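You operate a simulated robot arm through the tools that you are given. There is no shell and no other tool.

You are at the controls of a simulated robot arm. One attempt, no reset.

## Task
Shut the air, vent the line, back off the knob, pull the plug.
Fine: in that order; knob at 0; the gauge shows nought before the plug moves; stand the plug in its cup. Set down upright: air plug.
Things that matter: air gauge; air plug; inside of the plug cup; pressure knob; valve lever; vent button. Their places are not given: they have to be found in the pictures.

Only the result counts: the job must be done as asked and must still hold three seconds after the hand-in. Knocking over, shifting, dropping, spilling or breaking anything else fails it.

## Robot
A 7-joint arm with a two-finger parallel gripper, fixed in place. Base frame: the origin is on the floor under the middle of its stand, x ahead of it, y to its left, z up. Readings come in m, rad, newtons and seconds.
It reaches about 1.372 m from its shoulder. Its first joint turns from -2.601 to 2.601 rad. Payload 3.43 kg.
The TCP is the grasp point between the finger pads, 0.03 m short of the fingertips. In the tool frame z runs along the fingers and y along their closing line. Largest opening 0.094 m; finger width 0.028, thickness 0.01; the body of the gripper, 0.05 by 0.096 m, starts 0.055 m behind the TCP.
Orientation is told as [roll, pitch, yaw] about the base's x, y, z axes, in that order, counted from this pose: with the fingers straight down and closing along the base's y, the tool's x points along the base's -x, its y along +y and its z along -z.

## Interface
- The arm moves only by the tool drive_tool. Its argument "steps" is a list of rows, each an object (a shift or turn left out is 0, a gripper value left out holds the last) with "translation": the shift along the base's x, y, z in m, a list of three; "rotation": the turn, a rotation vector about the base's x, y, z in rad, a list of three. In form: [{"translation": [dx, dy, dz], "rotation": [ax, ay, az]}, ...]. A call has 1 to 20 rows; each row shifts and turns the commanded pose from where the row before left it. "jaw" is the opening, from 0 (shut) to 1 (fully open), set as the call begins (left out, the last holds). Each row takes 0.2 s and may step no farther than 0.05 m and 0.15 rad from the row before; otherwise, or with a gripper value out of range, the whole call is refused. Where a pose cannot be reached the arm comes as near as it can. A force on the tool above 40 N (or 10 N above the force at the start of the call, whichever is more), or a blocked arm, ends the call early, and 0.2 s more pass. The fingers move at their own pace (about 0.045 m/s each) and stop on an object; they squeeze with about 45 N. The grip force told is the motor's: it shows also when the fingers shut on nothing. Time passes only in rows, and 0.2 s behind the last, so rows that do not move let the fingers close. It gives the time, the measured TCP pose, the force on the tool (base axes), the opening and the grip force at its end, in the units of the frame above (readings bear some noise), with the torque about the TCP (base axes, N m) and any sound that the robot's microphone picked up, and new pictures: "pictures" is both (left out), scene, wrist or none.
- Cameras (640 x 400 px; columns grow to the right, rows downward): "scene" is fixed at [0.2144, -0.6517, 1.5594]; the picture's right is [-0.97, -0.25, 0.00], its down [-0.19, 0.75, -0.63] and it looks along [0.16, -0.61, -0.78] (base axes); focal length 341 px, centre (320, 200). "wrist" rides on the gripper at [0.076, 0.014, -0.102] in the tool frame; the picture's right is [-0.18, 0.98, 0.00], its down [-0.75, -0.14, -0.64] and it looks along [-0.63, -0.12, 0.77] (tool axes); focal length 243 px, centre (320, 200).
- pixel_to_xyz(camera, pixels): there is no depth. For up to 12 entries [column, row, z] of the newest picture of that camera ("zoom" is the newest enlarged one), the place [x, y] in the base frame at which the ray of that pixel passes the height z, good to about 0.002 m, but the place of the scene camera against the robot may be out by one fixed shift of up to 0.012 m in any direction. No time passes.
- enlarge(camera, box): a new picture of the part [left, top, right, bottom] of that camera's present view, enlarged. No time passes.
- job_done(): hands the job in; it is judged then, once.

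Leave the gripper open and the arm clear of the work at the hand-in unless told otherwise.

The tools are called after "Call:" as a command line: name --argument value ..., lists and objects as JSON in quotes. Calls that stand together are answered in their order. drive_tool: Moves the arm, as the interface text tells. Its arguments: {"type":"object","properties":{"steps":{"type":"array"},"jaw":{"type":"number"},"pictures":{"type":"string","enum":["both","scene","wrist","none"]}},"required":["steps"]} The other tools are called the same way: pixel_to_xyz (camera, pixels) gives the place at which the rays of pixels pass given heights; enlarge (camera, box) takes an enlarged picture of a part of a camera's view; job_done () hands the job in.

At the start:

```text
time_s: 0.0
position: [0.4932, -0.8556, 1.2341]
tool_rot: [-0.002, 0.0, -0.003]
force: [-0.4, -0.5, -0.7]
wrist_torque: [0.03, -0.02, 0.0]
width: 0.0939
grip_force: 0.1
```

scene: 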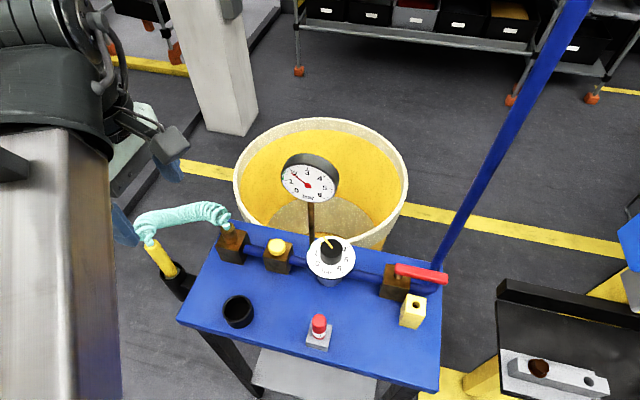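
wrist: 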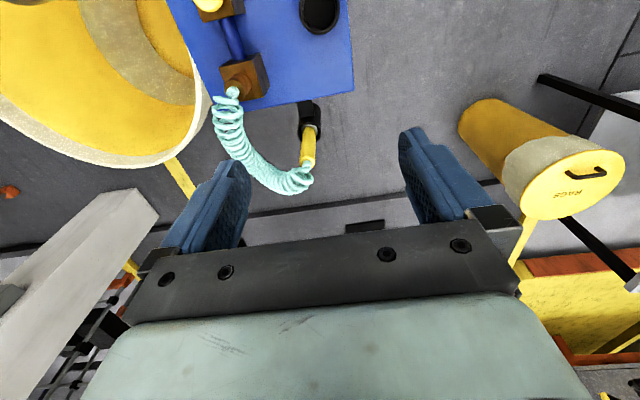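

I see a blue table with a red lever valve at the right (px ~420,272), a white knob dial (330,258), a gauge (308,178), a yellow button (277,247), a red button (319,325), a black ring cup (238,311), and a yellow plug with a hose (160,255). I'll enlarge the scene to tell the parts apart.

Call:
enlarge --camera "scene" --box '[260, 140, 360, 300]'

Call:
enlarge --camera "scene" --box '[360, 220, 480, 340]'

Call:
enlarge --camera "scene" --box '[110, 190, 290, 340]'

Call:
enlarge --camera "wrist" --box '[180, 0, 360, 200]'

```text
2.50 times, centred on (310, 220) of scene
```

zoom: 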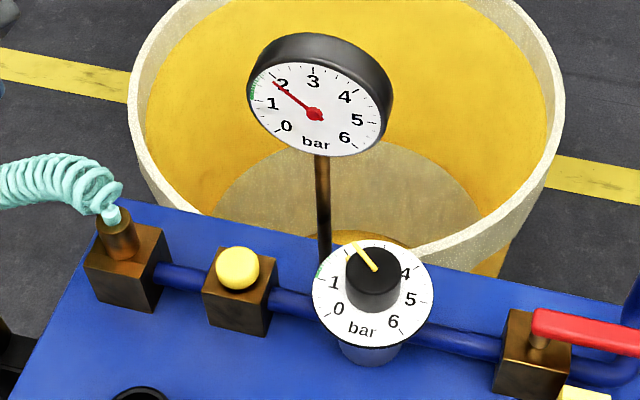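

```text
3.33 times, centred on (420, 280) of scene
```

zoom: 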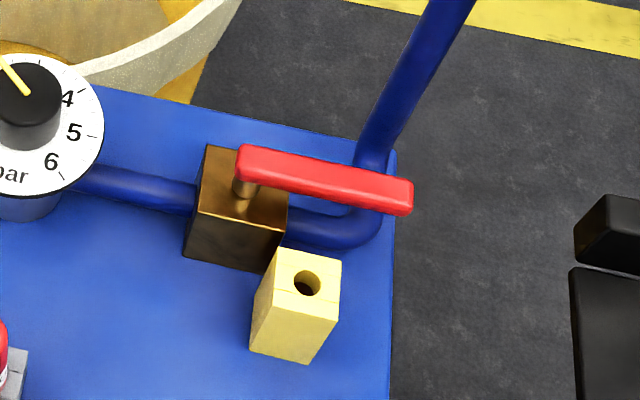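

```text
2.67 times, centred on (200, 265) of scene
```

zoom: 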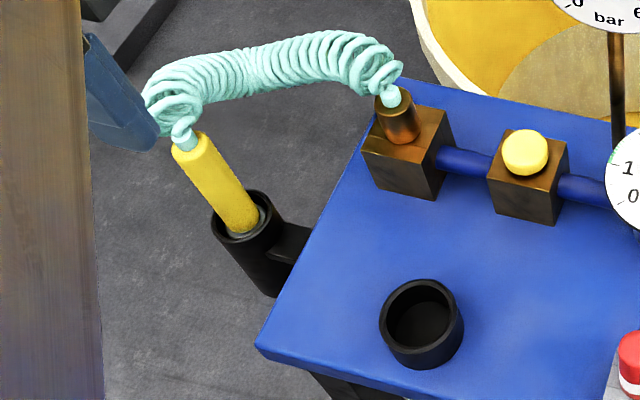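

```text
2.00 times, centred on (270, 100) of wrist
```

zoom: 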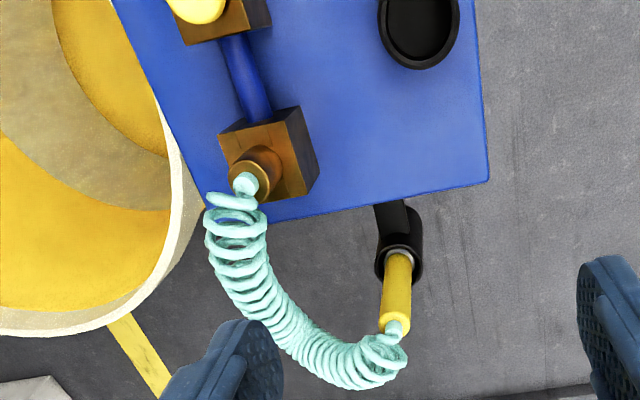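

I'll look at the red item (319,330), and get candidate positions at several heights for the table features.

Call:
enlarge --camera "scene" --box '[280, 290, 380, 380]'

Call:
pixel_to_xyz --camera "scene" --pixels '[[238, 312, 0.8], [238, 312, 0.6], [238, 312, 0.7], [179, 320, 0.7], [439, 391, 0.7], [177, 319, 0.8], [439, 391, 0.8], [277, 247, 0.8], [330, 250, 0.8], [420, 272, 0.8], [160, 255, 0.8], [230, 235, 0.8]]'

Call:
pixel_to_xyz --camera "wrist" --pixels '[[320, 12, 0.8], [320, 12, 0.6], [320, 12, 0.7], [354, 90, 0.7], [354, 90, 0.8], [207, 3, 0.8], [308, 150, 0.8], [235, 92, 0.8]]'

```text
4.44 times, centred on (330, 335) of scene
```

zoom: 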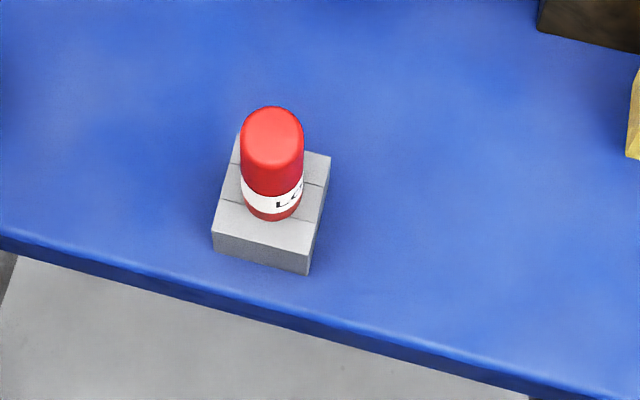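

```text
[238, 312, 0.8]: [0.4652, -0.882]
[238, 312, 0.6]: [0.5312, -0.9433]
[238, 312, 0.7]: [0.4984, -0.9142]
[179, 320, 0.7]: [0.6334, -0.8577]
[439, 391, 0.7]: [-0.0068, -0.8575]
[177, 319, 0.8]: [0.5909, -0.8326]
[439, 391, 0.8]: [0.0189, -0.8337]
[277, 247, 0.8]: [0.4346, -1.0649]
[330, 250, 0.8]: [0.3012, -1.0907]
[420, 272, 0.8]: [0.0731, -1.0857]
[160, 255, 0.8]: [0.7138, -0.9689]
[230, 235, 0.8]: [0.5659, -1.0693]
```

```text
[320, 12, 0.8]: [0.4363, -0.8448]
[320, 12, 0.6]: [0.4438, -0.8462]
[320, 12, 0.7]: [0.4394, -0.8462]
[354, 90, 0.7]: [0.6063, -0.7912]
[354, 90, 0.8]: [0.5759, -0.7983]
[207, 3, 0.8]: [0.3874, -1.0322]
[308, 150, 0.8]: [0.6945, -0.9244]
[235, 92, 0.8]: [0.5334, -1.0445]
```

The dial looks horizontal, so the knob axis is vertical. Triangulating from both cameras puts the tabletop at about z≈0.85. The red item is a cylinder with a "LO…" label standing in a grey block, so it's not on the air line. I'll move the wrist camera back in x, at the same height, for a better look.

Call:
drive_tool --steps '[{"translation": [-0.04, -0.01, 0.0]}, {"translation": [-0.04, -0.01, 0.0]}, {"translation": [-0.04, -0.01, 0.0]}, {"translation": [-0.04, -0.01, 0.0]}, {"translation": [-0.04, -0.01, 0.0]}, {"translation": [-0.04, -0.01, 0.0]}]' --pictures "both"

```text
time_s: 1.4
position: [0.2537, -0.9148, 1.2321]
tool_rot: [0.0, 0.001, 0.0]
force: [0.9, 0.7, -0.4]
wrist_torque: [0.0, -0.03, 0.03]
width: 0.0941
grip_force: 0.1
```

scene: 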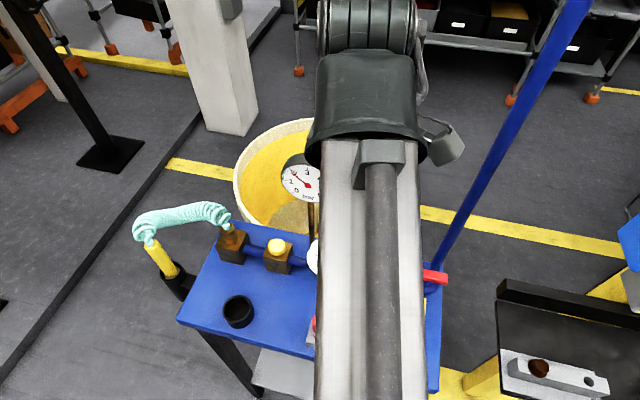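
wrist: 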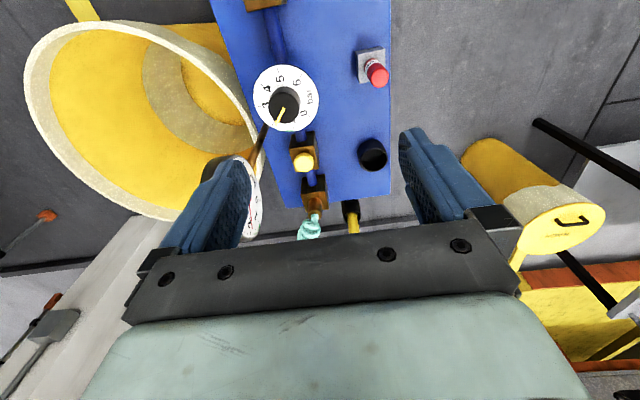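

The gauge shows in the wrist picture near the left finger (~(253,200)). Next I'll triangulate the gauge, knob, button, plug and cup from this view together with the scene view.

Call:
pixel_to_xyz --camera "wrist" --pixels '[[253, 200, 1.0], [253, 200, 1.2], [284, 103, 0.85], [284, 103, 0.95], [303, 160, 0.9], [303, 160, 1.0], [314, 217, 0.9], [314, 217, 1.0], [372, 153, 0.85], [372, 153, 0.95], [390, 195, 0.8], [390, 195, 0.9]]'

Call:
pixel_to_xyz --camera "scene" --pixels '[[309, 178, 1.0], [309, 178, 1.2], [277, 246, 0.85], [277, 246, 0.95], [229, 227, 0.9], [229, 227, 1.0], [238, 311, 0.85], [238, 311, 0.95], [177, 319, 0.8], [177, 319, 0.9], [443, 272, 0.9], [443, 272, 1.0]]'

Call:
enlarge --camera "wrist" --box '[220, 50, 420, 250]'

```text
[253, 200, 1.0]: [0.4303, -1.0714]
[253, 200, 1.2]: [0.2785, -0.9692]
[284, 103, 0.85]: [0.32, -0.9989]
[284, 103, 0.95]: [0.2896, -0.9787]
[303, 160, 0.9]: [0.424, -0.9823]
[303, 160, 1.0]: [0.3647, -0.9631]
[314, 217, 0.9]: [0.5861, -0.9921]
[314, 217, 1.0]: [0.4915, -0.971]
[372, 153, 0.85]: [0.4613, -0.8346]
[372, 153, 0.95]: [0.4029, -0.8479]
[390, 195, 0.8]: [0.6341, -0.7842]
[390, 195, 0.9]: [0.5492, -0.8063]
```

```text
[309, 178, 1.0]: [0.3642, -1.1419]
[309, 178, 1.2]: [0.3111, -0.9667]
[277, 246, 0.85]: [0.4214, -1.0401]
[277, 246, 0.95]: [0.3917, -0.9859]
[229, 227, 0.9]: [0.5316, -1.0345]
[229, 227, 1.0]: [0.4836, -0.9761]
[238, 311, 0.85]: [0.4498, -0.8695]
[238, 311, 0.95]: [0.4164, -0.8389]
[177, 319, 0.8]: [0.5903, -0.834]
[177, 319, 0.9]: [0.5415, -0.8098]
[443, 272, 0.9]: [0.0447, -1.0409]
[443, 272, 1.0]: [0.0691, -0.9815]
```

```text
2.00 times, centred on (320, 150) of wrist
```

zoom: 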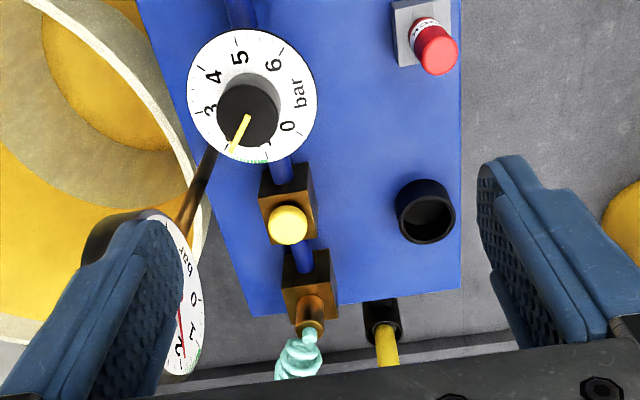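

The estimates so far are gauge ≈ (0.32,-1.01,1.14), tabletop z≈0.90 and button ≈ (0.40,-0.98,0.94). To see the valve lever from the wrist I'll back off to x≈-0.05 and y≈-0.83, away from the gauge and the blue pole.

Call:
drive_tool --steps '[{"translation": [-0.03, 0.03, 0.01]}, {"translation": [-0.04, 0.02, 0.01]}, {"translation": [-0.045, 0.015, 0.0]}, {"translation": [-0.045, 0.01, 0.0]}, {"translation": [-0.045, 0.01, 0.0]}, {"translation": [-0.045, 0.0, 0.0]}, {"translation": [-0.045, 0.0, 0.0]}]' --pictures "both"

```text
time_s: 3.0
position: [-0.0399, -0.8522, 1.2107]
tool_rot: [-0.007, 0.001, 0.001]
force: [-0.4, 0.3, 0.2]
wrist_torque: [0.0, 0.01, 0.0]
width: 0.094
grip_force: 0.0
out of reach, approached as far as the arm can: row 1, 2, 3, 4, 5
```

scene: 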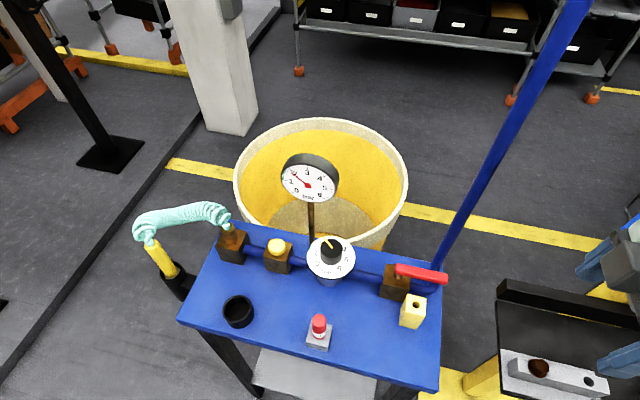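
wrist: 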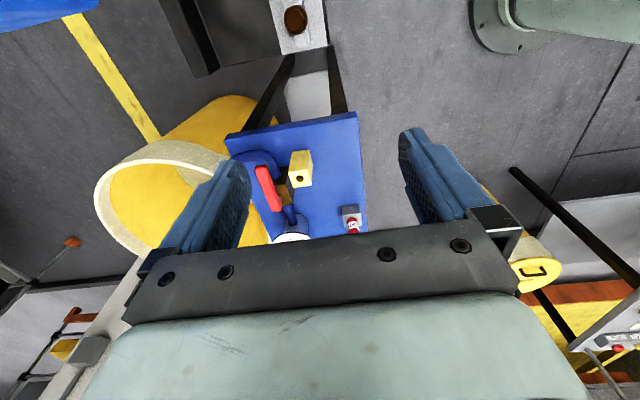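

The wrist view now shows the lever (~(268,188)), the valve block, the yellow block (300,168), and the table. I'll enlarge that.

Call:
enlarge --camera "wrist" --box '[220, 100, 380, 250]'

Call:
pixel_to_xyz --camera "wrist" --pixels '[[260, 170, 0.95], [260, 170, 1.0], [277, 208, 0.95], [277, 208, 1.0], [300, 178, 0.95], [300, 178, 1.0], [358, 112, 0.85], [358, 112, 0.9], [358, 112, 0.95], [226, 136, 0.9], [367, 230, 0.9], [230, 160, 0.95]]'

Call:
pixel_to_xyz --camera "scene" --pixels '[[396, 268, 0.95], [396, 268, 1.0], [445, 278, 0.95], [445, 278, 1.0], [416, 304, 0.95], [416, 304, 1.0], [439, 389, 0.85], [439, 389, 0.9], [439, 389, 0.95], [438, 262, 0.9], [590, 0, 1.5], [515, 130, 1.2]]'

```text
2.67 times, centred on (300, 175) of wrist
```

zoom: 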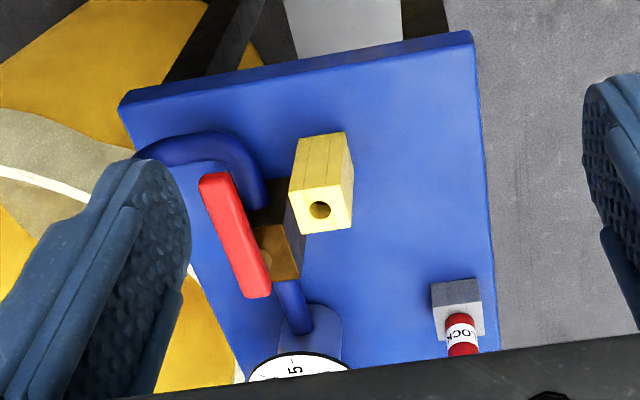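

```text
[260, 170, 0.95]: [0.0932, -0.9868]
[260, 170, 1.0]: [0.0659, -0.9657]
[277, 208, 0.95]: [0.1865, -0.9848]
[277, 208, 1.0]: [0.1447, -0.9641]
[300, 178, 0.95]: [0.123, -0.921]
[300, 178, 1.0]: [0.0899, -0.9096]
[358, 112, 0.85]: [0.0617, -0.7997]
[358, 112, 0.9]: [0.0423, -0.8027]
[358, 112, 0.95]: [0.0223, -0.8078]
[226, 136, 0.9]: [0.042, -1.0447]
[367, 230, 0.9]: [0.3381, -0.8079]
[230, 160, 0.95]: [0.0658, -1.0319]
```

```text
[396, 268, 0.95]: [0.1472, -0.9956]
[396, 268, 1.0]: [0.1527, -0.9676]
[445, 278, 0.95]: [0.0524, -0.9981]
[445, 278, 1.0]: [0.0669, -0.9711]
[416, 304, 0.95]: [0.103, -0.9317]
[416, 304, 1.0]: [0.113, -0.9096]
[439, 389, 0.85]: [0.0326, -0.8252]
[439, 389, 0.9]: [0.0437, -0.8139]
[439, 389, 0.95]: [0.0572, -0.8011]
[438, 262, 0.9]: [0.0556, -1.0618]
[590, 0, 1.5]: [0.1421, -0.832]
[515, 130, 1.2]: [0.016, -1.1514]
```

The lever top is at z≈1.0, running from about x=0.06 to x=0.15 at y≈-0.967, with the pivot at the x≈0.14 end. The yellow block at ≈(0.105,-0.917) has its top at z≈0.975. I'll move a bit closer for a better look at the valve.

Call:
drive_tool --steps '[{"translation": [0.0, -0.02, -0.03]}, {"translation": [0.0, -0.03, -0.03]}, {"translation": [0.0, -0.02, -0.02]}, {"translation": [0.0, 0.0, 0.0]}]' --pictures "both"

```text
time_s: 4.0
position: [-0.0393, -0.9238, 1.131]
tool_rot: [0.0, -0.001, 0.0]
force: [-0.1, -0.6, -0.6]
wrist_torque: [0.01, 0.01, -0.01]
width: 0.0939
grip_force: 0.0
```

scene: 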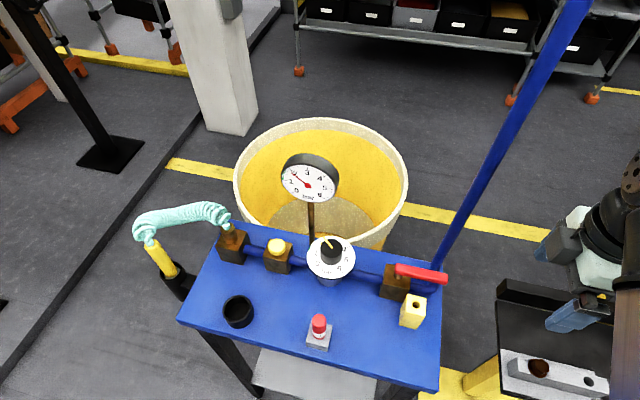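
wrist: 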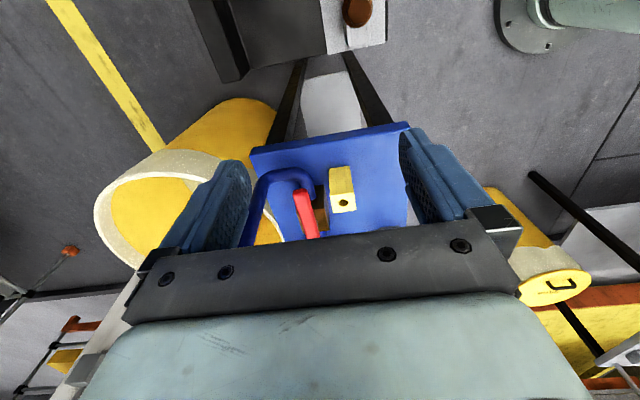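

Call:
enlarge --camera "wrist" --box '[240, 120, 420, 245]'

Call:
enlarge --camera "scene" --box '[370, 240, 460, 340]'

```text
3.20 times, centred on (330, 182) of wrist
```

zoom: 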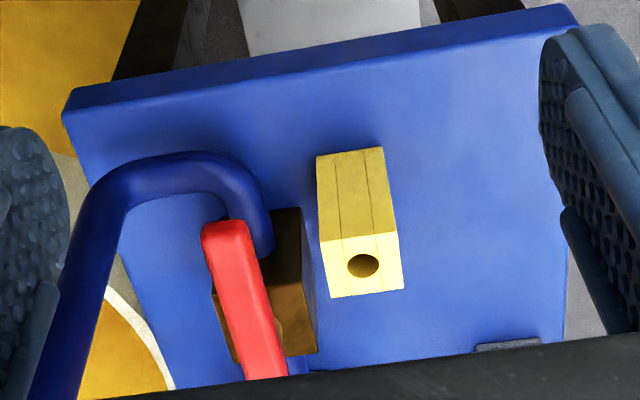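

```text
4.00 times, centred on (415, 290) of scene
```

zoom: 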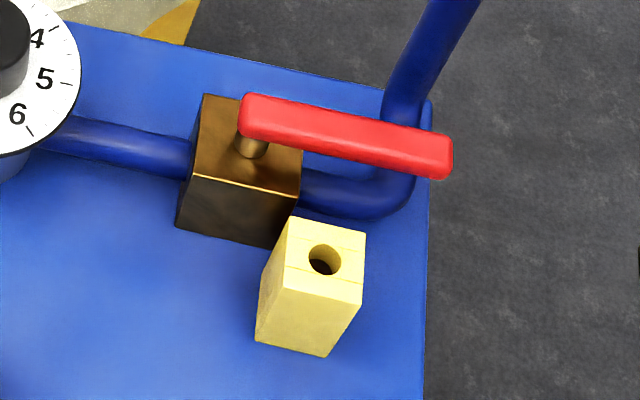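

No markings on the valve. I'll use this wrist view to fix the heights of the lever and the yellow block.

Call:
pixel_to_xyz --camera "wrist" --pixels '[[343.4, 202.3, 0.95], [343.4, 202.3, 1.0], [297, 190, 0.95], [297, 190, 1.0], [304, 187, 1.0], [309, 236, 1.0], [302, 213, 1.0], [333, 212.5, 0.975], [356.2, 209.5, 0.975], [330.6, 194.8, 0.975], [354.4, 192, 0.975], [262, 194, 0.95]]'

Call:
pixel_to_xyz --camera "zoom" --pixels '[[325, 260, 0.95], [325, 260, 1.0], [448, 138, 1.0], [446, 178, 0.99], [245, 97, 1.0], [240, 135, 0.99], [250, 150, 0.97], [275, 180, 0.95], [275, 180, 0.97], [200, 95, 0.97], [303, 150, 0.97], [190, 165, 0.97]]'

```text
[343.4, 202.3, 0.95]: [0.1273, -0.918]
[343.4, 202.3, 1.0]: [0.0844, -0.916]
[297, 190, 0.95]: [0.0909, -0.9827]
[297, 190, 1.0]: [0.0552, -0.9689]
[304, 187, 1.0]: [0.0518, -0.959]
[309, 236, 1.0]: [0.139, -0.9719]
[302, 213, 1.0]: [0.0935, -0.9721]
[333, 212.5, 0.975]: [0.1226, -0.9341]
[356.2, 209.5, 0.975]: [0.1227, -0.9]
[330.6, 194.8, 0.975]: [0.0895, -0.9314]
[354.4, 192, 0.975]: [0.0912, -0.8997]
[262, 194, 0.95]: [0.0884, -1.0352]
```

```text
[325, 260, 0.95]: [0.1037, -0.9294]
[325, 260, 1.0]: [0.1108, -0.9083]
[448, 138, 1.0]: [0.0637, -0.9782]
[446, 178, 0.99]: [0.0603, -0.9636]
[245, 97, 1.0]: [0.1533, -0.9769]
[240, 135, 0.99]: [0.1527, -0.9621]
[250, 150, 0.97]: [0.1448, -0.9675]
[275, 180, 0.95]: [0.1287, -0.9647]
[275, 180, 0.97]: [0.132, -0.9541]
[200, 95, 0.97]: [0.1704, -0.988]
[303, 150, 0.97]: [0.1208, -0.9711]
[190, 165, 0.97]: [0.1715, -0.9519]
```

Call:
pixel_to_xyz --camera "wrist" --pixels '[[301, 191, 0.95], [301, 191, 1.0], [303.5, 190, 1.0], [293.5, 192, 1.0], [280, 200, 0.94], [256, 175, 0.93]]'

Call:
pixel_to_xyz --camera "scene" --pixels '[[446.5, 280, 0.95], [446.5, 280, 1.0], [401, 271, 0.95], [401, 271, 1.0], [398, 276, 0.97], [405, 283, 0.97]]'

```text
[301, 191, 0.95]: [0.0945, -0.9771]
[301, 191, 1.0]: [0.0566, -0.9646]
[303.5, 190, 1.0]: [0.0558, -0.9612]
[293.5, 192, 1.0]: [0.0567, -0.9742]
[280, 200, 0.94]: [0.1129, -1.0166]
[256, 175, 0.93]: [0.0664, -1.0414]
```

```text
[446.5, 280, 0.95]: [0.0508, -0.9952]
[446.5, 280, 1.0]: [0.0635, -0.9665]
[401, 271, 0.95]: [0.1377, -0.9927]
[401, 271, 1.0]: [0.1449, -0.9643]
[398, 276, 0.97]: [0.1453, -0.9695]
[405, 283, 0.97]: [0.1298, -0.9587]
```

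The lever tip is at about (0.06,-0.967,0.99) and the pivot at about (0.145,-0.967). The yellow block top is at about 0.97, so the lever should clear it. The gripper body is wide along y and the pole stands close behind, so I'll turn the gripper to yaw -90°. That makes it narrow in y and has the camera looking toward -y, where the gauge is visible.

Call:
drive_tool --steps '[{"translation": [0.01, 0.03, 0.01], "rotation": [0, 0, -0.14]}, {"translation": [0.02, 0.03, 0.01], "rotation": [0, 0, -0.14]}, {"translation": [0.02, 0.03, 0.01], "rotation": [0, 0, -0.14]}, {"translation": [0.02, 0.02, 0.01], "rotation": [0, 0, -0.14]}, {"translation": [0.02, 0.01, 0.0], "rotation": [0, 0, -0.14]}, {"translation": [0.02, 0.0, 0.0], "rotation": [0, 0, -0.14]}, {"translation": [0.02, 0.0, 0.0], "rotation": [0, 0, -0.14]}, {"translation": [0.02, 0.0, 0.0], "rotation": [0, 0, -0.14]}, {"translation": [0.02, 0.0, 0.0], "rotation": [0, 0, -0.14]}, {"translation": [0.01, 0.0, 0.0], "rotation": [0, 0, -0.14]}, {"translation": [0.0, 0.0, 0.0], "rotation": [0, 0, -0.14]}, {"translation": [0.0, 0.0, 0.0], "rotation": [0, 0, -0.031]}]' --pictures "both"

```text
time_s: 5.7
position: [0.0917, -0.8033, 1.1705]
tool_rot: [-0.004, -0.01, -0.979]
force: [-0.7, -0.6, 0.0]
wrist_torque: [0.03, -0.06, 0.07]
width: 0.094
grip_force: 0.1
stopped in row 8: the force on the tool passed its limit at 66 N (the readings are from after the stop); the commanded pose is now the measured one
```

scene: 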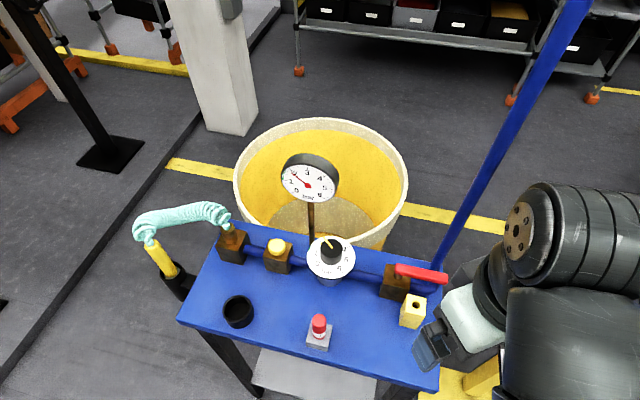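
wrist: 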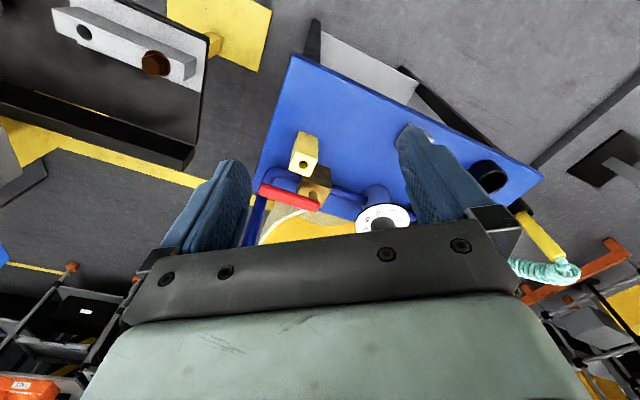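

Stopped in row 8 by a 66 N force spike, and the reading is now back near zero. I want to see what could have touched around the arm at right (px 410-640, 180-400).

Call:
enlarge --camera "scene" --box '[400, 160, 640, 400]'

Call:
enlarge --camera "wrist" --box '[220, 40, 560, 300]'

```text
1.67 times, centred on (520, 280) of scene
```

zoom: 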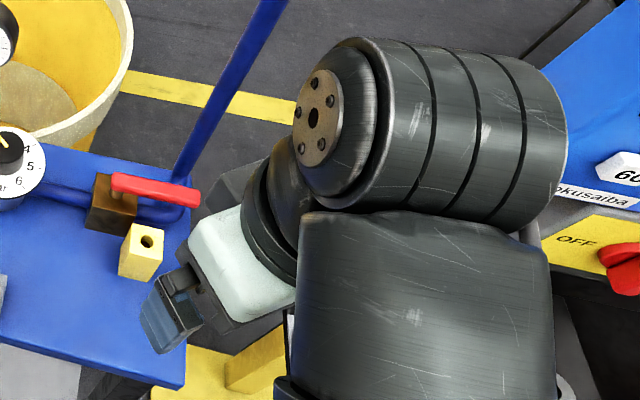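

```text
1.54 times, centred on (390, 170) of wrist
```

zoom: 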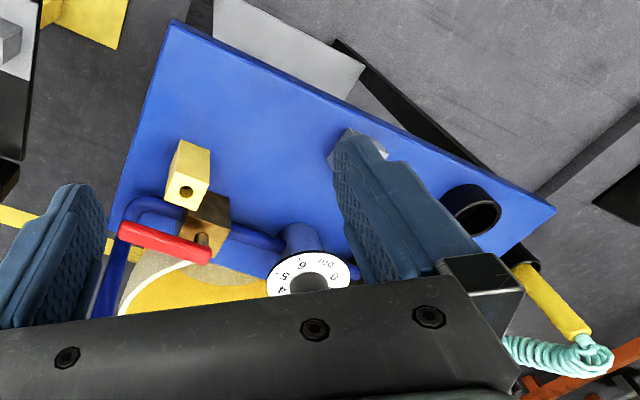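

Nothing in the scene is touching now. The likeliest cause is the wrist folding against the forearm: the arm comes up from a low shoulder, so the +y side of the gripper faces the forearm. I'll undo the yaw and work at yaw 0, tilting the fingers a little toward -y about x, which opens the wrist fold and keeps the gripper body off the pole.

Call:
drive_tool --steps '[{"translation": [-0.01, 0.0, 0.0], "rotation": [0, 0, 0.14]}, {"translation": [-0.01, 0.0, 0.0], "rotation": [0, 0, 0.14]}, {"translation": [-0.01, 0.0, 0.0], "rotation": [0, 0, 0.14]}, {"translation": [0.0, -0.01, 0.0], "rotation": [0, 0, 0.14]}, {"translation": [0.0, -0.01, 0.0], "rotation": [0, 0, 0.14]}, {"translation": [0.0, -0.01, 0.0], "rotation": [0, 0, 0.14]}, {"translation": [0.0, -0.02, 0.0], "rotation": [0, 0, 0.139]}, {"translation": [0.0, -0.02, -0.01], "rotation": [-0.1, 0, 0]}, {"translation": [0.0, -0.02, -0.01], "rotation": [-0.1, 0, 0]}, {"translation": [0.0, -0.02, -0.01], "rotation": [-0.1, 0, 0]}, {"translation": [0.0, 0.0, 0.0], "rotation": [-0.05, 0, 0]}]' --jaw 0 --pictures "both"

```text
time_s: 8.1
position: [0.0611, -0.9138, 1.1413]
tool_rot: [-0.356, -0.008, 0.006]
force: [0.3, -0.1, 0.1]
wrist_torque: [-0.02, 0.01, 0.02]
width: 0.0
grip_force: 32.8
```

scene: 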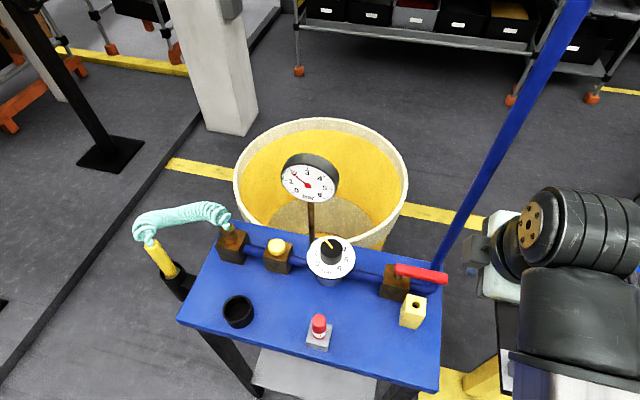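
wrist: 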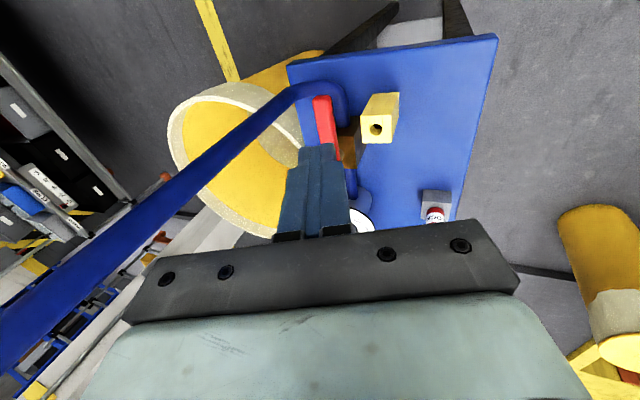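

The fingers are closed and tilted -0.35 rad, the lever tip is at wrist (323,120), and the blue pole runs down the left. Before I go between them I'll pin down where the pole stands, using both views.

Call:
pixel_to_xyz --camera "wrist" --pixels '[[255, 130, 1.0], [255, 130, 1.1], [240, 118, 1.0], [262, 140, 1.0], [323, 98, 0.99], [316, 98, 0.995], [331, 97, 0.995], [317, 143, 0.995], [378, 128, 0.97]]'

Call:
pixel_to_xyz --camera "scene" --pixels '[[462, 225, 1.0], [462, 225, 1.1], [500, 155, 1.1], [500, 155, 1.2]]'

Call:
enlarge --camera "wrist" --box '[220, 60, 420, 250]'

Call:
enlarge --camera "scene" --box '[400, 190, 500, 300]'

```text
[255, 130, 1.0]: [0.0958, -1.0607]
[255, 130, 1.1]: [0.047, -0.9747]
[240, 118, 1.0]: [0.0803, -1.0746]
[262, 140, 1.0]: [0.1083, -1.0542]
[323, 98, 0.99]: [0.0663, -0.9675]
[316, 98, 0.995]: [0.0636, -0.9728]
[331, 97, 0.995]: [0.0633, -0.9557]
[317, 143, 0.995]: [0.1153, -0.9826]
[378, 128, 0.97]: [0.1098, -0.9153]
```

```text
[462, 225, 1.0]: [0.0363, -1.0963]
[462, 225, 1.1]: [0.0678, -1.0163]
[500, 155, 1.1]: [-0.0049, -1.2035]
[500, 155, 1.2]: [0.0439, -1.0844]
```

```text
2.11 times, centred on (320, 155) of wrist
```

zoom: 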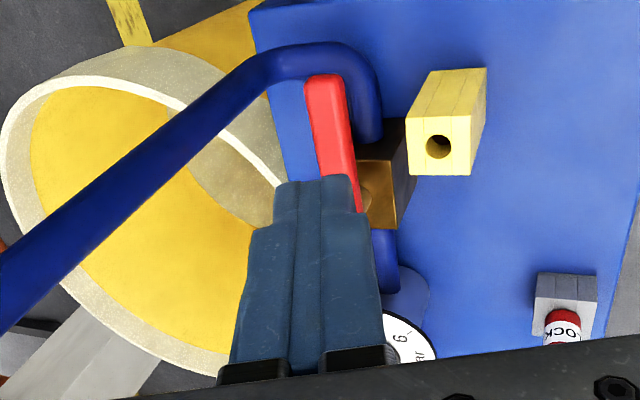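

```text
3.64 times, centred on (450, 245) of scene
```

zoom: 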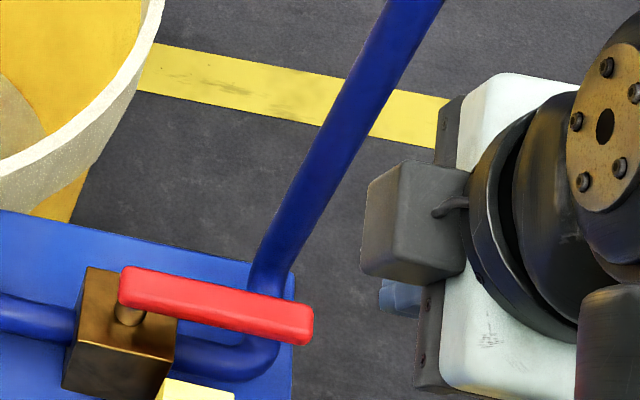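

Call:
pixel_to_xyz --camera "wrist" --pixels '[[230, 146, 1.0], [230, 146, 1.1], [200, 172, 1.1], [200, 172, 1.15], [293, 93, 0.95], [293, 93, 0.93], [312, 88, 0.93]]'

```text
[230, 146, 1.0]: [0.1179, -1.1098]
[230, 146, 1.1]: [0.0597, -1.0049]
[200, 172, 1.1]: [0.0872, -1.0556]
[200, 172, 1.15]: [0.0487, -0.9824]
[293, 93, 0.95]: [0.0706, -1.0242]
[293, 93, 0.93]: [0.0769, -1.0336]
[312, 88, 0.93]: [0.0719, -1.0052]
```

The pole stands at about (0.068,-1.025), so there's roughly 4 cm between it and the lever's back edge (y≈-0.973). Ball valves normally close clockwise, which here means swinging the tip toward +y. I'll tilt to -0.5 rad and come down behind the lever at x≈0.105, which clears the pole.

Call:
drive_tool --steps '[{"translation": [0.022, 0.0, 0.0], "rotation": [-0.144, 0.008, -0.006]}, {"translation": [0.022, -0.02, -0.01]}, {"translation": [0.0, -0.025, -0.02]}, {"translation": [0.0, -0.0255, -0.02]}, {"translation": [0.0, 0.0, -0.02]}, {"translation": [0.0, 0.0, 0.0]}]' --pictures "both"

```text
time_s: 9.5
position: [0.1066, -0.9849, 1.0704]
tool_rot: [-0.499, 0.001, -0.003]
force: [0.3, -0.4, 0.1]
wrist_torque: [-0.04, -0.02, -0.01]
width: 0.0003
grip_force: 33.3
```

scene: 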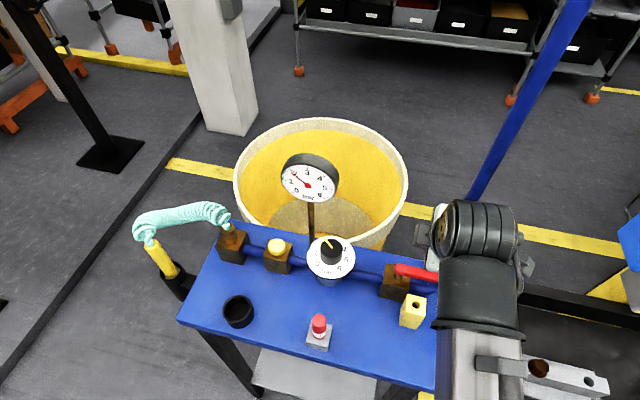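
wrist: 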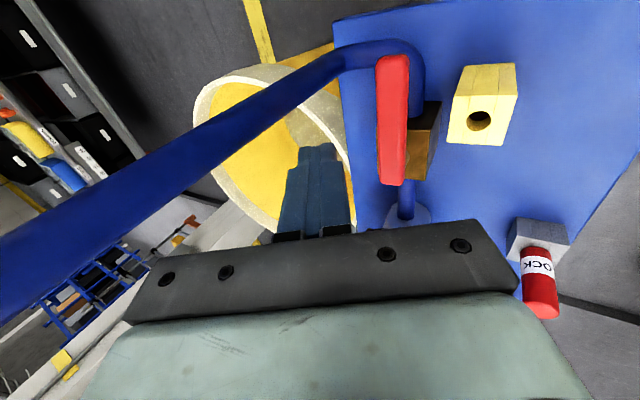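

The fingertip (318,150) is on the pole side of the lever (x-columns 376-408). I'll check where the lever's edges and pivot are from here.

Call:
pixel_to_xyz --camera "wrist" --pixels '[[376, 60, 0.99], [408, 60, 0.99], [378, 170, 0.99], [404, 170, 0.99], [390, 183, 0.99], [392, 55, 0.99], [478, 120, 0.97], [449, 140, 0.97], [503, 147, 0.97], [436, 100, 0.96], [428, 179, 0.96], [405, 45, 0.93]]'

Call:
enlarge --camera "wrist" --box '[280, 30, 540, 230]'

```text
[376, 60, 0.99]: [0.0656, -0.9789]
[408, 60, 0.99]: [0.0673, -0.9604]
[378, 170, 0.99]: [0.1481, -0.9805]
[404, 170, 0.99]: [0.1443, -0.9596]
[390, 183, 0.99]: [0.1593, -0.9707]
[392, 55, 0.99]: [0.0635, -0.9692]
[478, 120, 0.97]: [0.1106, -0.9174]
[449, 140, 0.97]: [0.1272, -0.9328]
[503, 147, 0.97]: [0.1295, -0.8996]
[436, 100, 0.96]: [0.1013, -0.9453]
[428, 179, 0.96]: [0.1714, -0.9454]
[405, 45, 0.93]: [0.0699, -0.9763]
```

```text
2.00 times, centred on (410, 130) of wrist
```

zoom: 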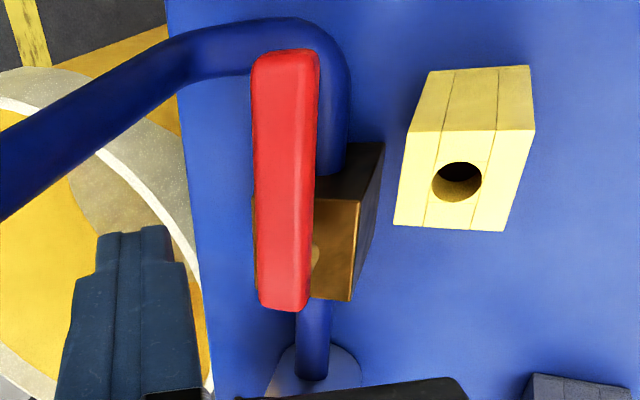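

The lever's back edge is at y≈-0.978 and it runs from x=0.063 to 0.16. I'll shift back 4 mm for clearance and lower the tip behind the lever to z≈0.98.

Call:
drive_tool --steps '[{"translation": [-0.002, -0.005, -0.02]}, {"translation": [0.0, 0.0, -0.02]}, {"translation": [0.0, 0.0, -0.02]}, {"translation": [0.0, 0.0, 0.0]}]' --pictures "both"

```text
time_s: 10.5
position: [0.1043, -0.9898, 1.0109]
tool_rot: [-0.499, 0.0, -0.002]
force: [-0.8, 0.0, -0.7]
wrist_torque: [0.04, 0.02, -0.02]
width: 0.0003
grip_force: 33.0
```

scene: 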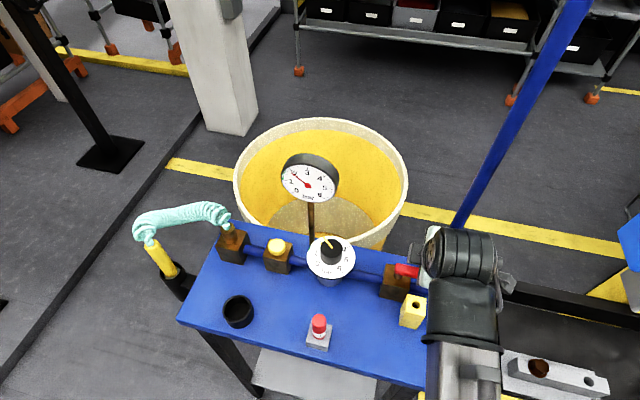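
wrist: 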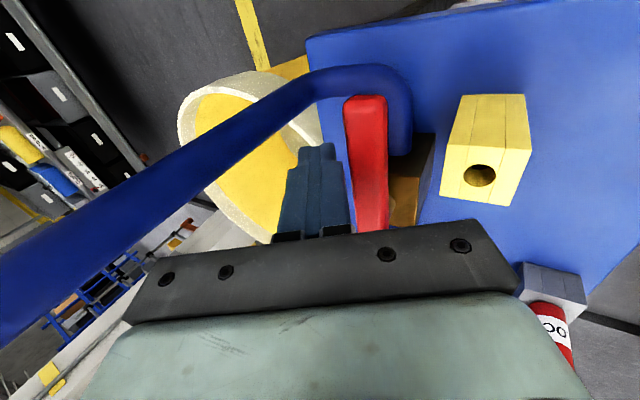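

The finger is now beside the lever, on its back side. I'll push gently toward +y along the arc and watch the force.

Call:
drive_tool --steps '[{"translation": [0.0, 0.006, 0.0]}, {"translation": [-0.002, 0.005, 0.0]}, {"translation": [-0.003, 0.006, 0.0]}, {"translation": [-0.002, 0.006, 0.0]}, {"translation": [0.0, 0.0, 0.0]}]' --pictures "both"

```text
time_s: 11.7
position: [0.0962, -0.9664, 1.0113]
tool_rot: [-0.496, 0.002, -0.003]
force: [0.2, -0.3, 0.9]
wrist_torque: [0.0, -0.02, -0.02]
width: 0.0001
grip_force: 33.0
```

scene: 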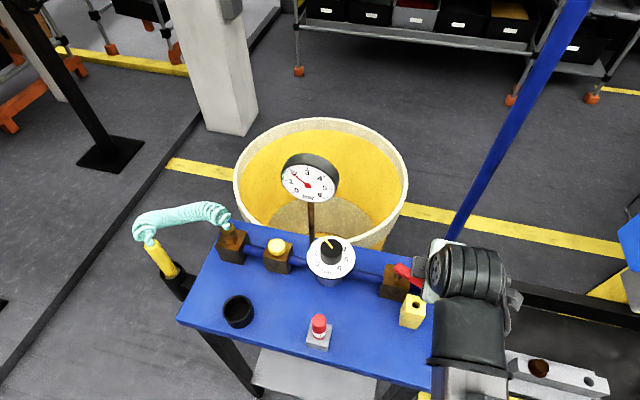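
wrist: 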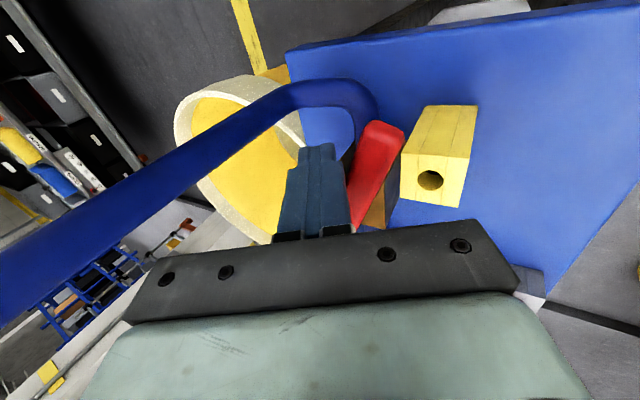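

The lever turns easily toward +y and the force stays near zero. I'll continue to about 45° and check that it clears the yellow block.

Call:
drive_tool --steps '[{"translation": [0.0005, 0.006, 0.0]}, {"translation": [0.0005, 0.006, 0.0]}, {"translation": [0.001, 0.005, 0.0]}, {"translation": [0.0, 0.0, 0.0]}]' --pictures "wrist"

Call:
enlarge --camera "wrist" --box '[280, 60, 500, 230]'

Call:
enlarge --camera "scene" --box '[370, 230, 460, 340]'

```text
time_s: 12.7
position: [0.099, -0.9494, 1.0103]
tool_rot: [-0.498, 0.002, -0.001]
force: [-0.4, -0.4, 0.6]
wrist_torque: [0.0, 0.01, -0.01]
width: 0.0
grip_force: 33.5
```

wrist: 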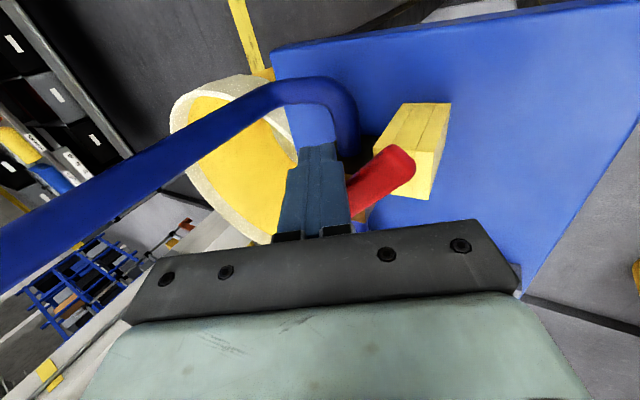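

```text
2.35 times, centred on (390, 145) of wrist
```

zoom: 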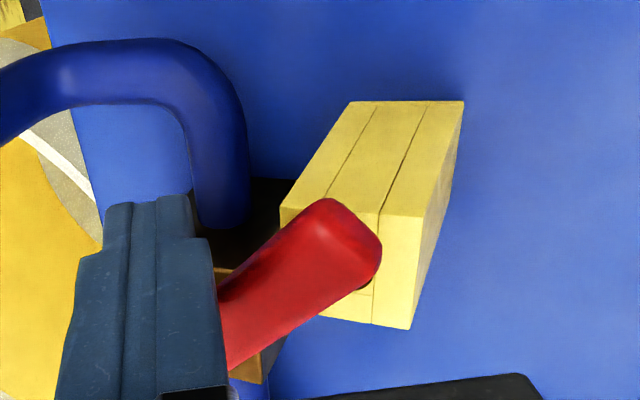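

```text
3.64 times, centred on (415, 285) of scene
```

zoom: 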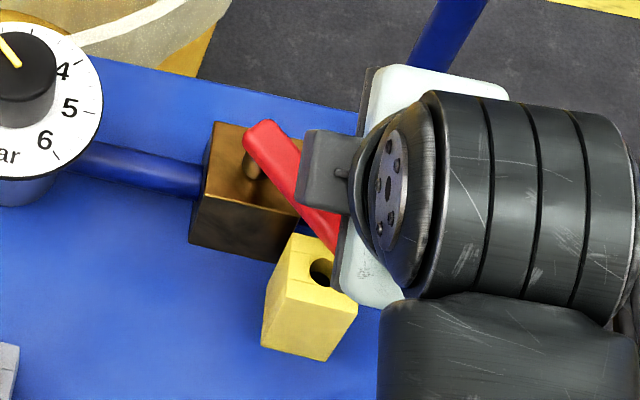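

The lever is passing above the yellow block with a gap, and the block hasn't moved. I'll raise the tip 3 mm and continue to 90°.

Call:
drive_tool --steps '[{"translation": [0.001, 0.006, 0.003]}, {"translation": [0.002, 0.006, 0.0]}, {"translation": [0.004, 0.006, 0.0]}, {"translation": [0.005, 0.005, 0.0]}, {"translation": [0.0, 0.0, 0.0]}]' --pictures "wrist"

Call:
enlarge --camera "wrist" --box '[280, 60, 500, 230]'

Call:
enlarge --camera "scene" --box '[370, 230, 460, 340]'

```text
time_s: 13.9
position: [0.1106, -0.9272, 1.0144]
tool_rot: [-0.496, -0.001, 0.001]
force: [0.0, -0.5, -0.3]
wrist_torque: [0.0, -0.01, 0.01]
width: 0.0001
grip_force: 32.7
```

wrist: 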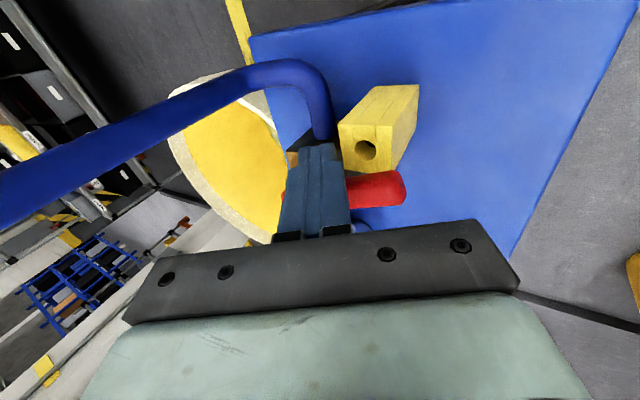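

```text
2.35 times, centred on (390, 145) of wrist
```

zoom: 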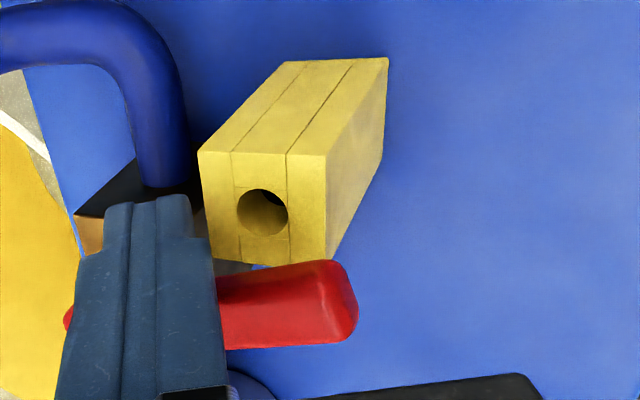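

```text
3.64 times, centred on (415, 285) of scene
```

zoom: 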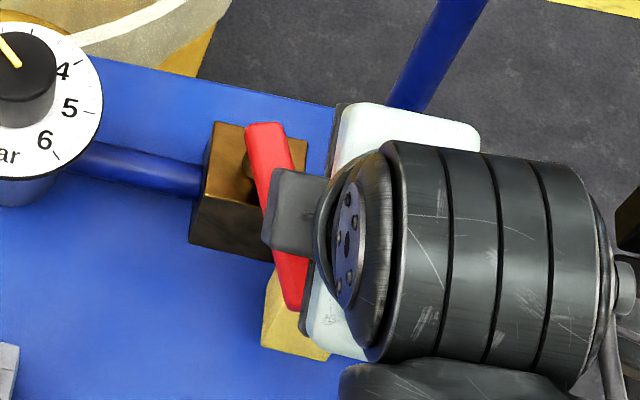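

The lever is at about 75-80°. I'll keep pushing in +x until it reaches the square position or a stop.

Call:
drive_tool --steps '[{"translation": [0.005, 0.003, 0.0]}, {"translation": [0.004, 0.002, 0.0]}, {"translation": [0.003, 0.001, 0.0]}, {"translation": [0.0, 0.0, 0.0]}]' --pictures "wrist"

Call:
enlarge --camera "wrist" --box '[280, 60, 500, 230]'

Call:
enlarge --camera "scene" --box '[370, 230, 460, 340]'

```text
time_s: 14.9
position: [0.123, -0.9205, 1.0147]
tool_rot: [-0.497, 0.0, -0.002]
force: [-0.5, 0.8, -0.1]
wrist_torque: [0.01, 0.04, 0.02]
width: 0.0001
grip_force: 33.0
```

wrist: 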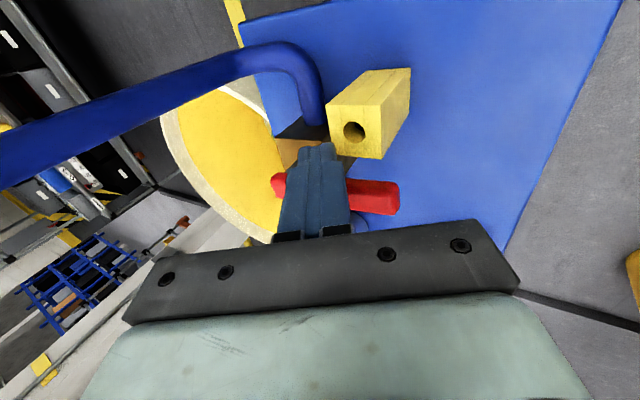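

```text
2.35 times, centred on (390, 145) of wrist
```

zoom: 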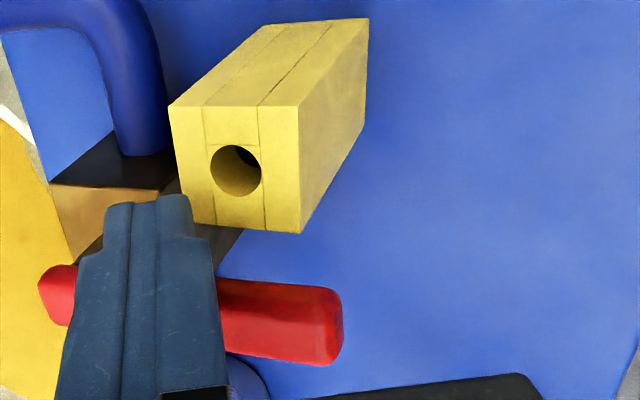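

```text
3.64 times, centred on (415, 285) of scene
```

zoom: 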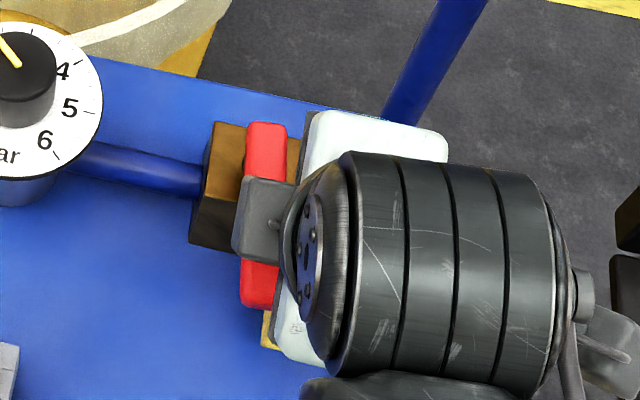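

I'll measure the lever angle from the two ends of its centreline.

Call:
pixel_to_xyz --camera "wrist" --pixels '[[277, 185, 0.99], [395, 198, 0.99], [388, 182, 0.99], [350, 179, 0.99], [352, 212, 0.99], [390, 215, 0.99], [273, 178, 0.99]]'

```text
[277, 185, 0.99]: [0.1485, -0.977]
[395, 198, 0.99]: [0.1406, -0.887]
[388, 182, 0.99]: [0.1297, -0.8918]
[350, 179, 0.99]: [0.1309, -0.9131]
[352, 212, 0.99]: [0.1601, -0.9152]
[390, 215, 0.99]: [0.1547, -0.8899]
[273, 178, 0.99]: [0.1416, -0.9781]
```

The lever is at about 85-87°. I'll push a little further in 2 mm steps and see whether there's a stop.

Call:
drive_tool --steps '[{"translation": [0.002, 0.0, 0.0]}, {"translation": [0.002, 0.0, 0.0]}, {"translation": [0.0, 0.0, 0.0]}]' --pictures "wrist"

Call:
enlarge --camera "wrist" --box '[260, 130, 420, 240]'

```text
time_s: 15.7
position: [0.1264, -0.9213, 1.0139]
tool_rot: [-0.5, 0.003, -0.003]
force: [-6.7, 1.0, 0.3]
wrist_torque: [0.08, 0.11, -0.03]
width: 0.0
grip_force: 33.5
```

wrist: 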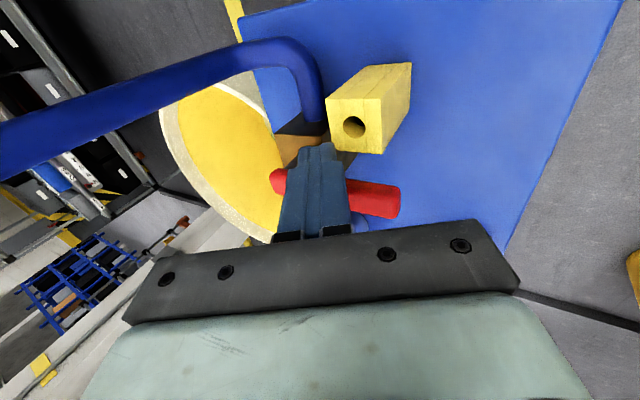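

```text
3.64 times, centred on (340, 185) of wrist
```

zoom: 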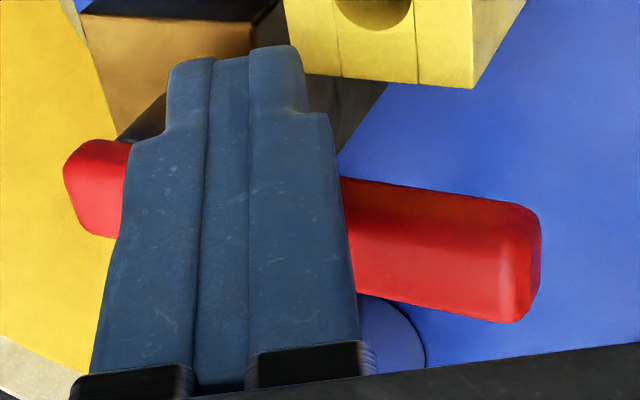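

The force in x has risen to -6.7 N, so the lever is against its stop. I'll give it one more 1 mm nudge, then back away in -x and lift clear.

Call:
drive_tool --steps '[{"translation": [0.0015, 0.0, 0.0]}, {"translation": [0.0, 0.0, 0.0]}, {"translation": [-0.006, 0.0, 0.002]}, {"translation": [-0.006, 0.0, 0.01]}, {"translation": [0.0, 0.0, 0.03]}, {"translation": [0.0, 0.03, 0.03]}, {"translation": [0.0, 0.04, 0.03]}, {"translation": [0.0, 0.04, 0.0]}, {"translation": [0.0, 0.0, 0.0]}]' --pictures "both"

```text
time_s: 17.7
position: [0.1165, -0.8102, 1.1162]
tool_rot: [-0.499, -0.001, -0.002]
force: [-0.5, -1.2, -0.8]
wrist_torque: [0.01, -0.03, -0.01]
width: 0.0
grip_force: 32.6
```

scene: 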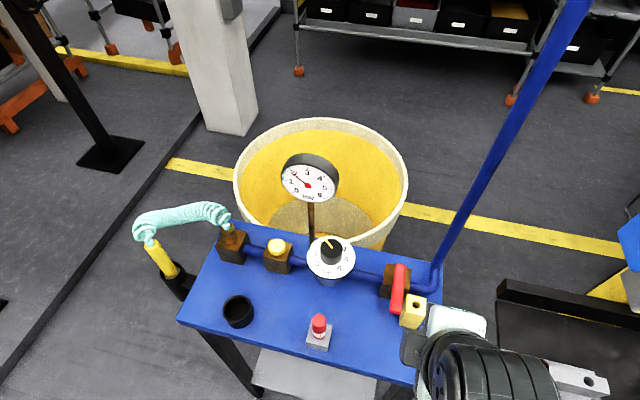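
wrist: 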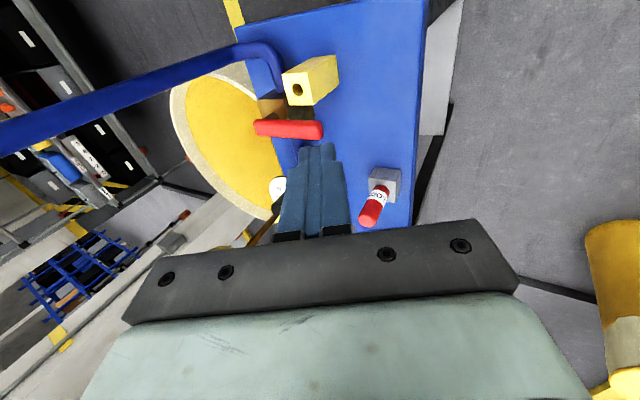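

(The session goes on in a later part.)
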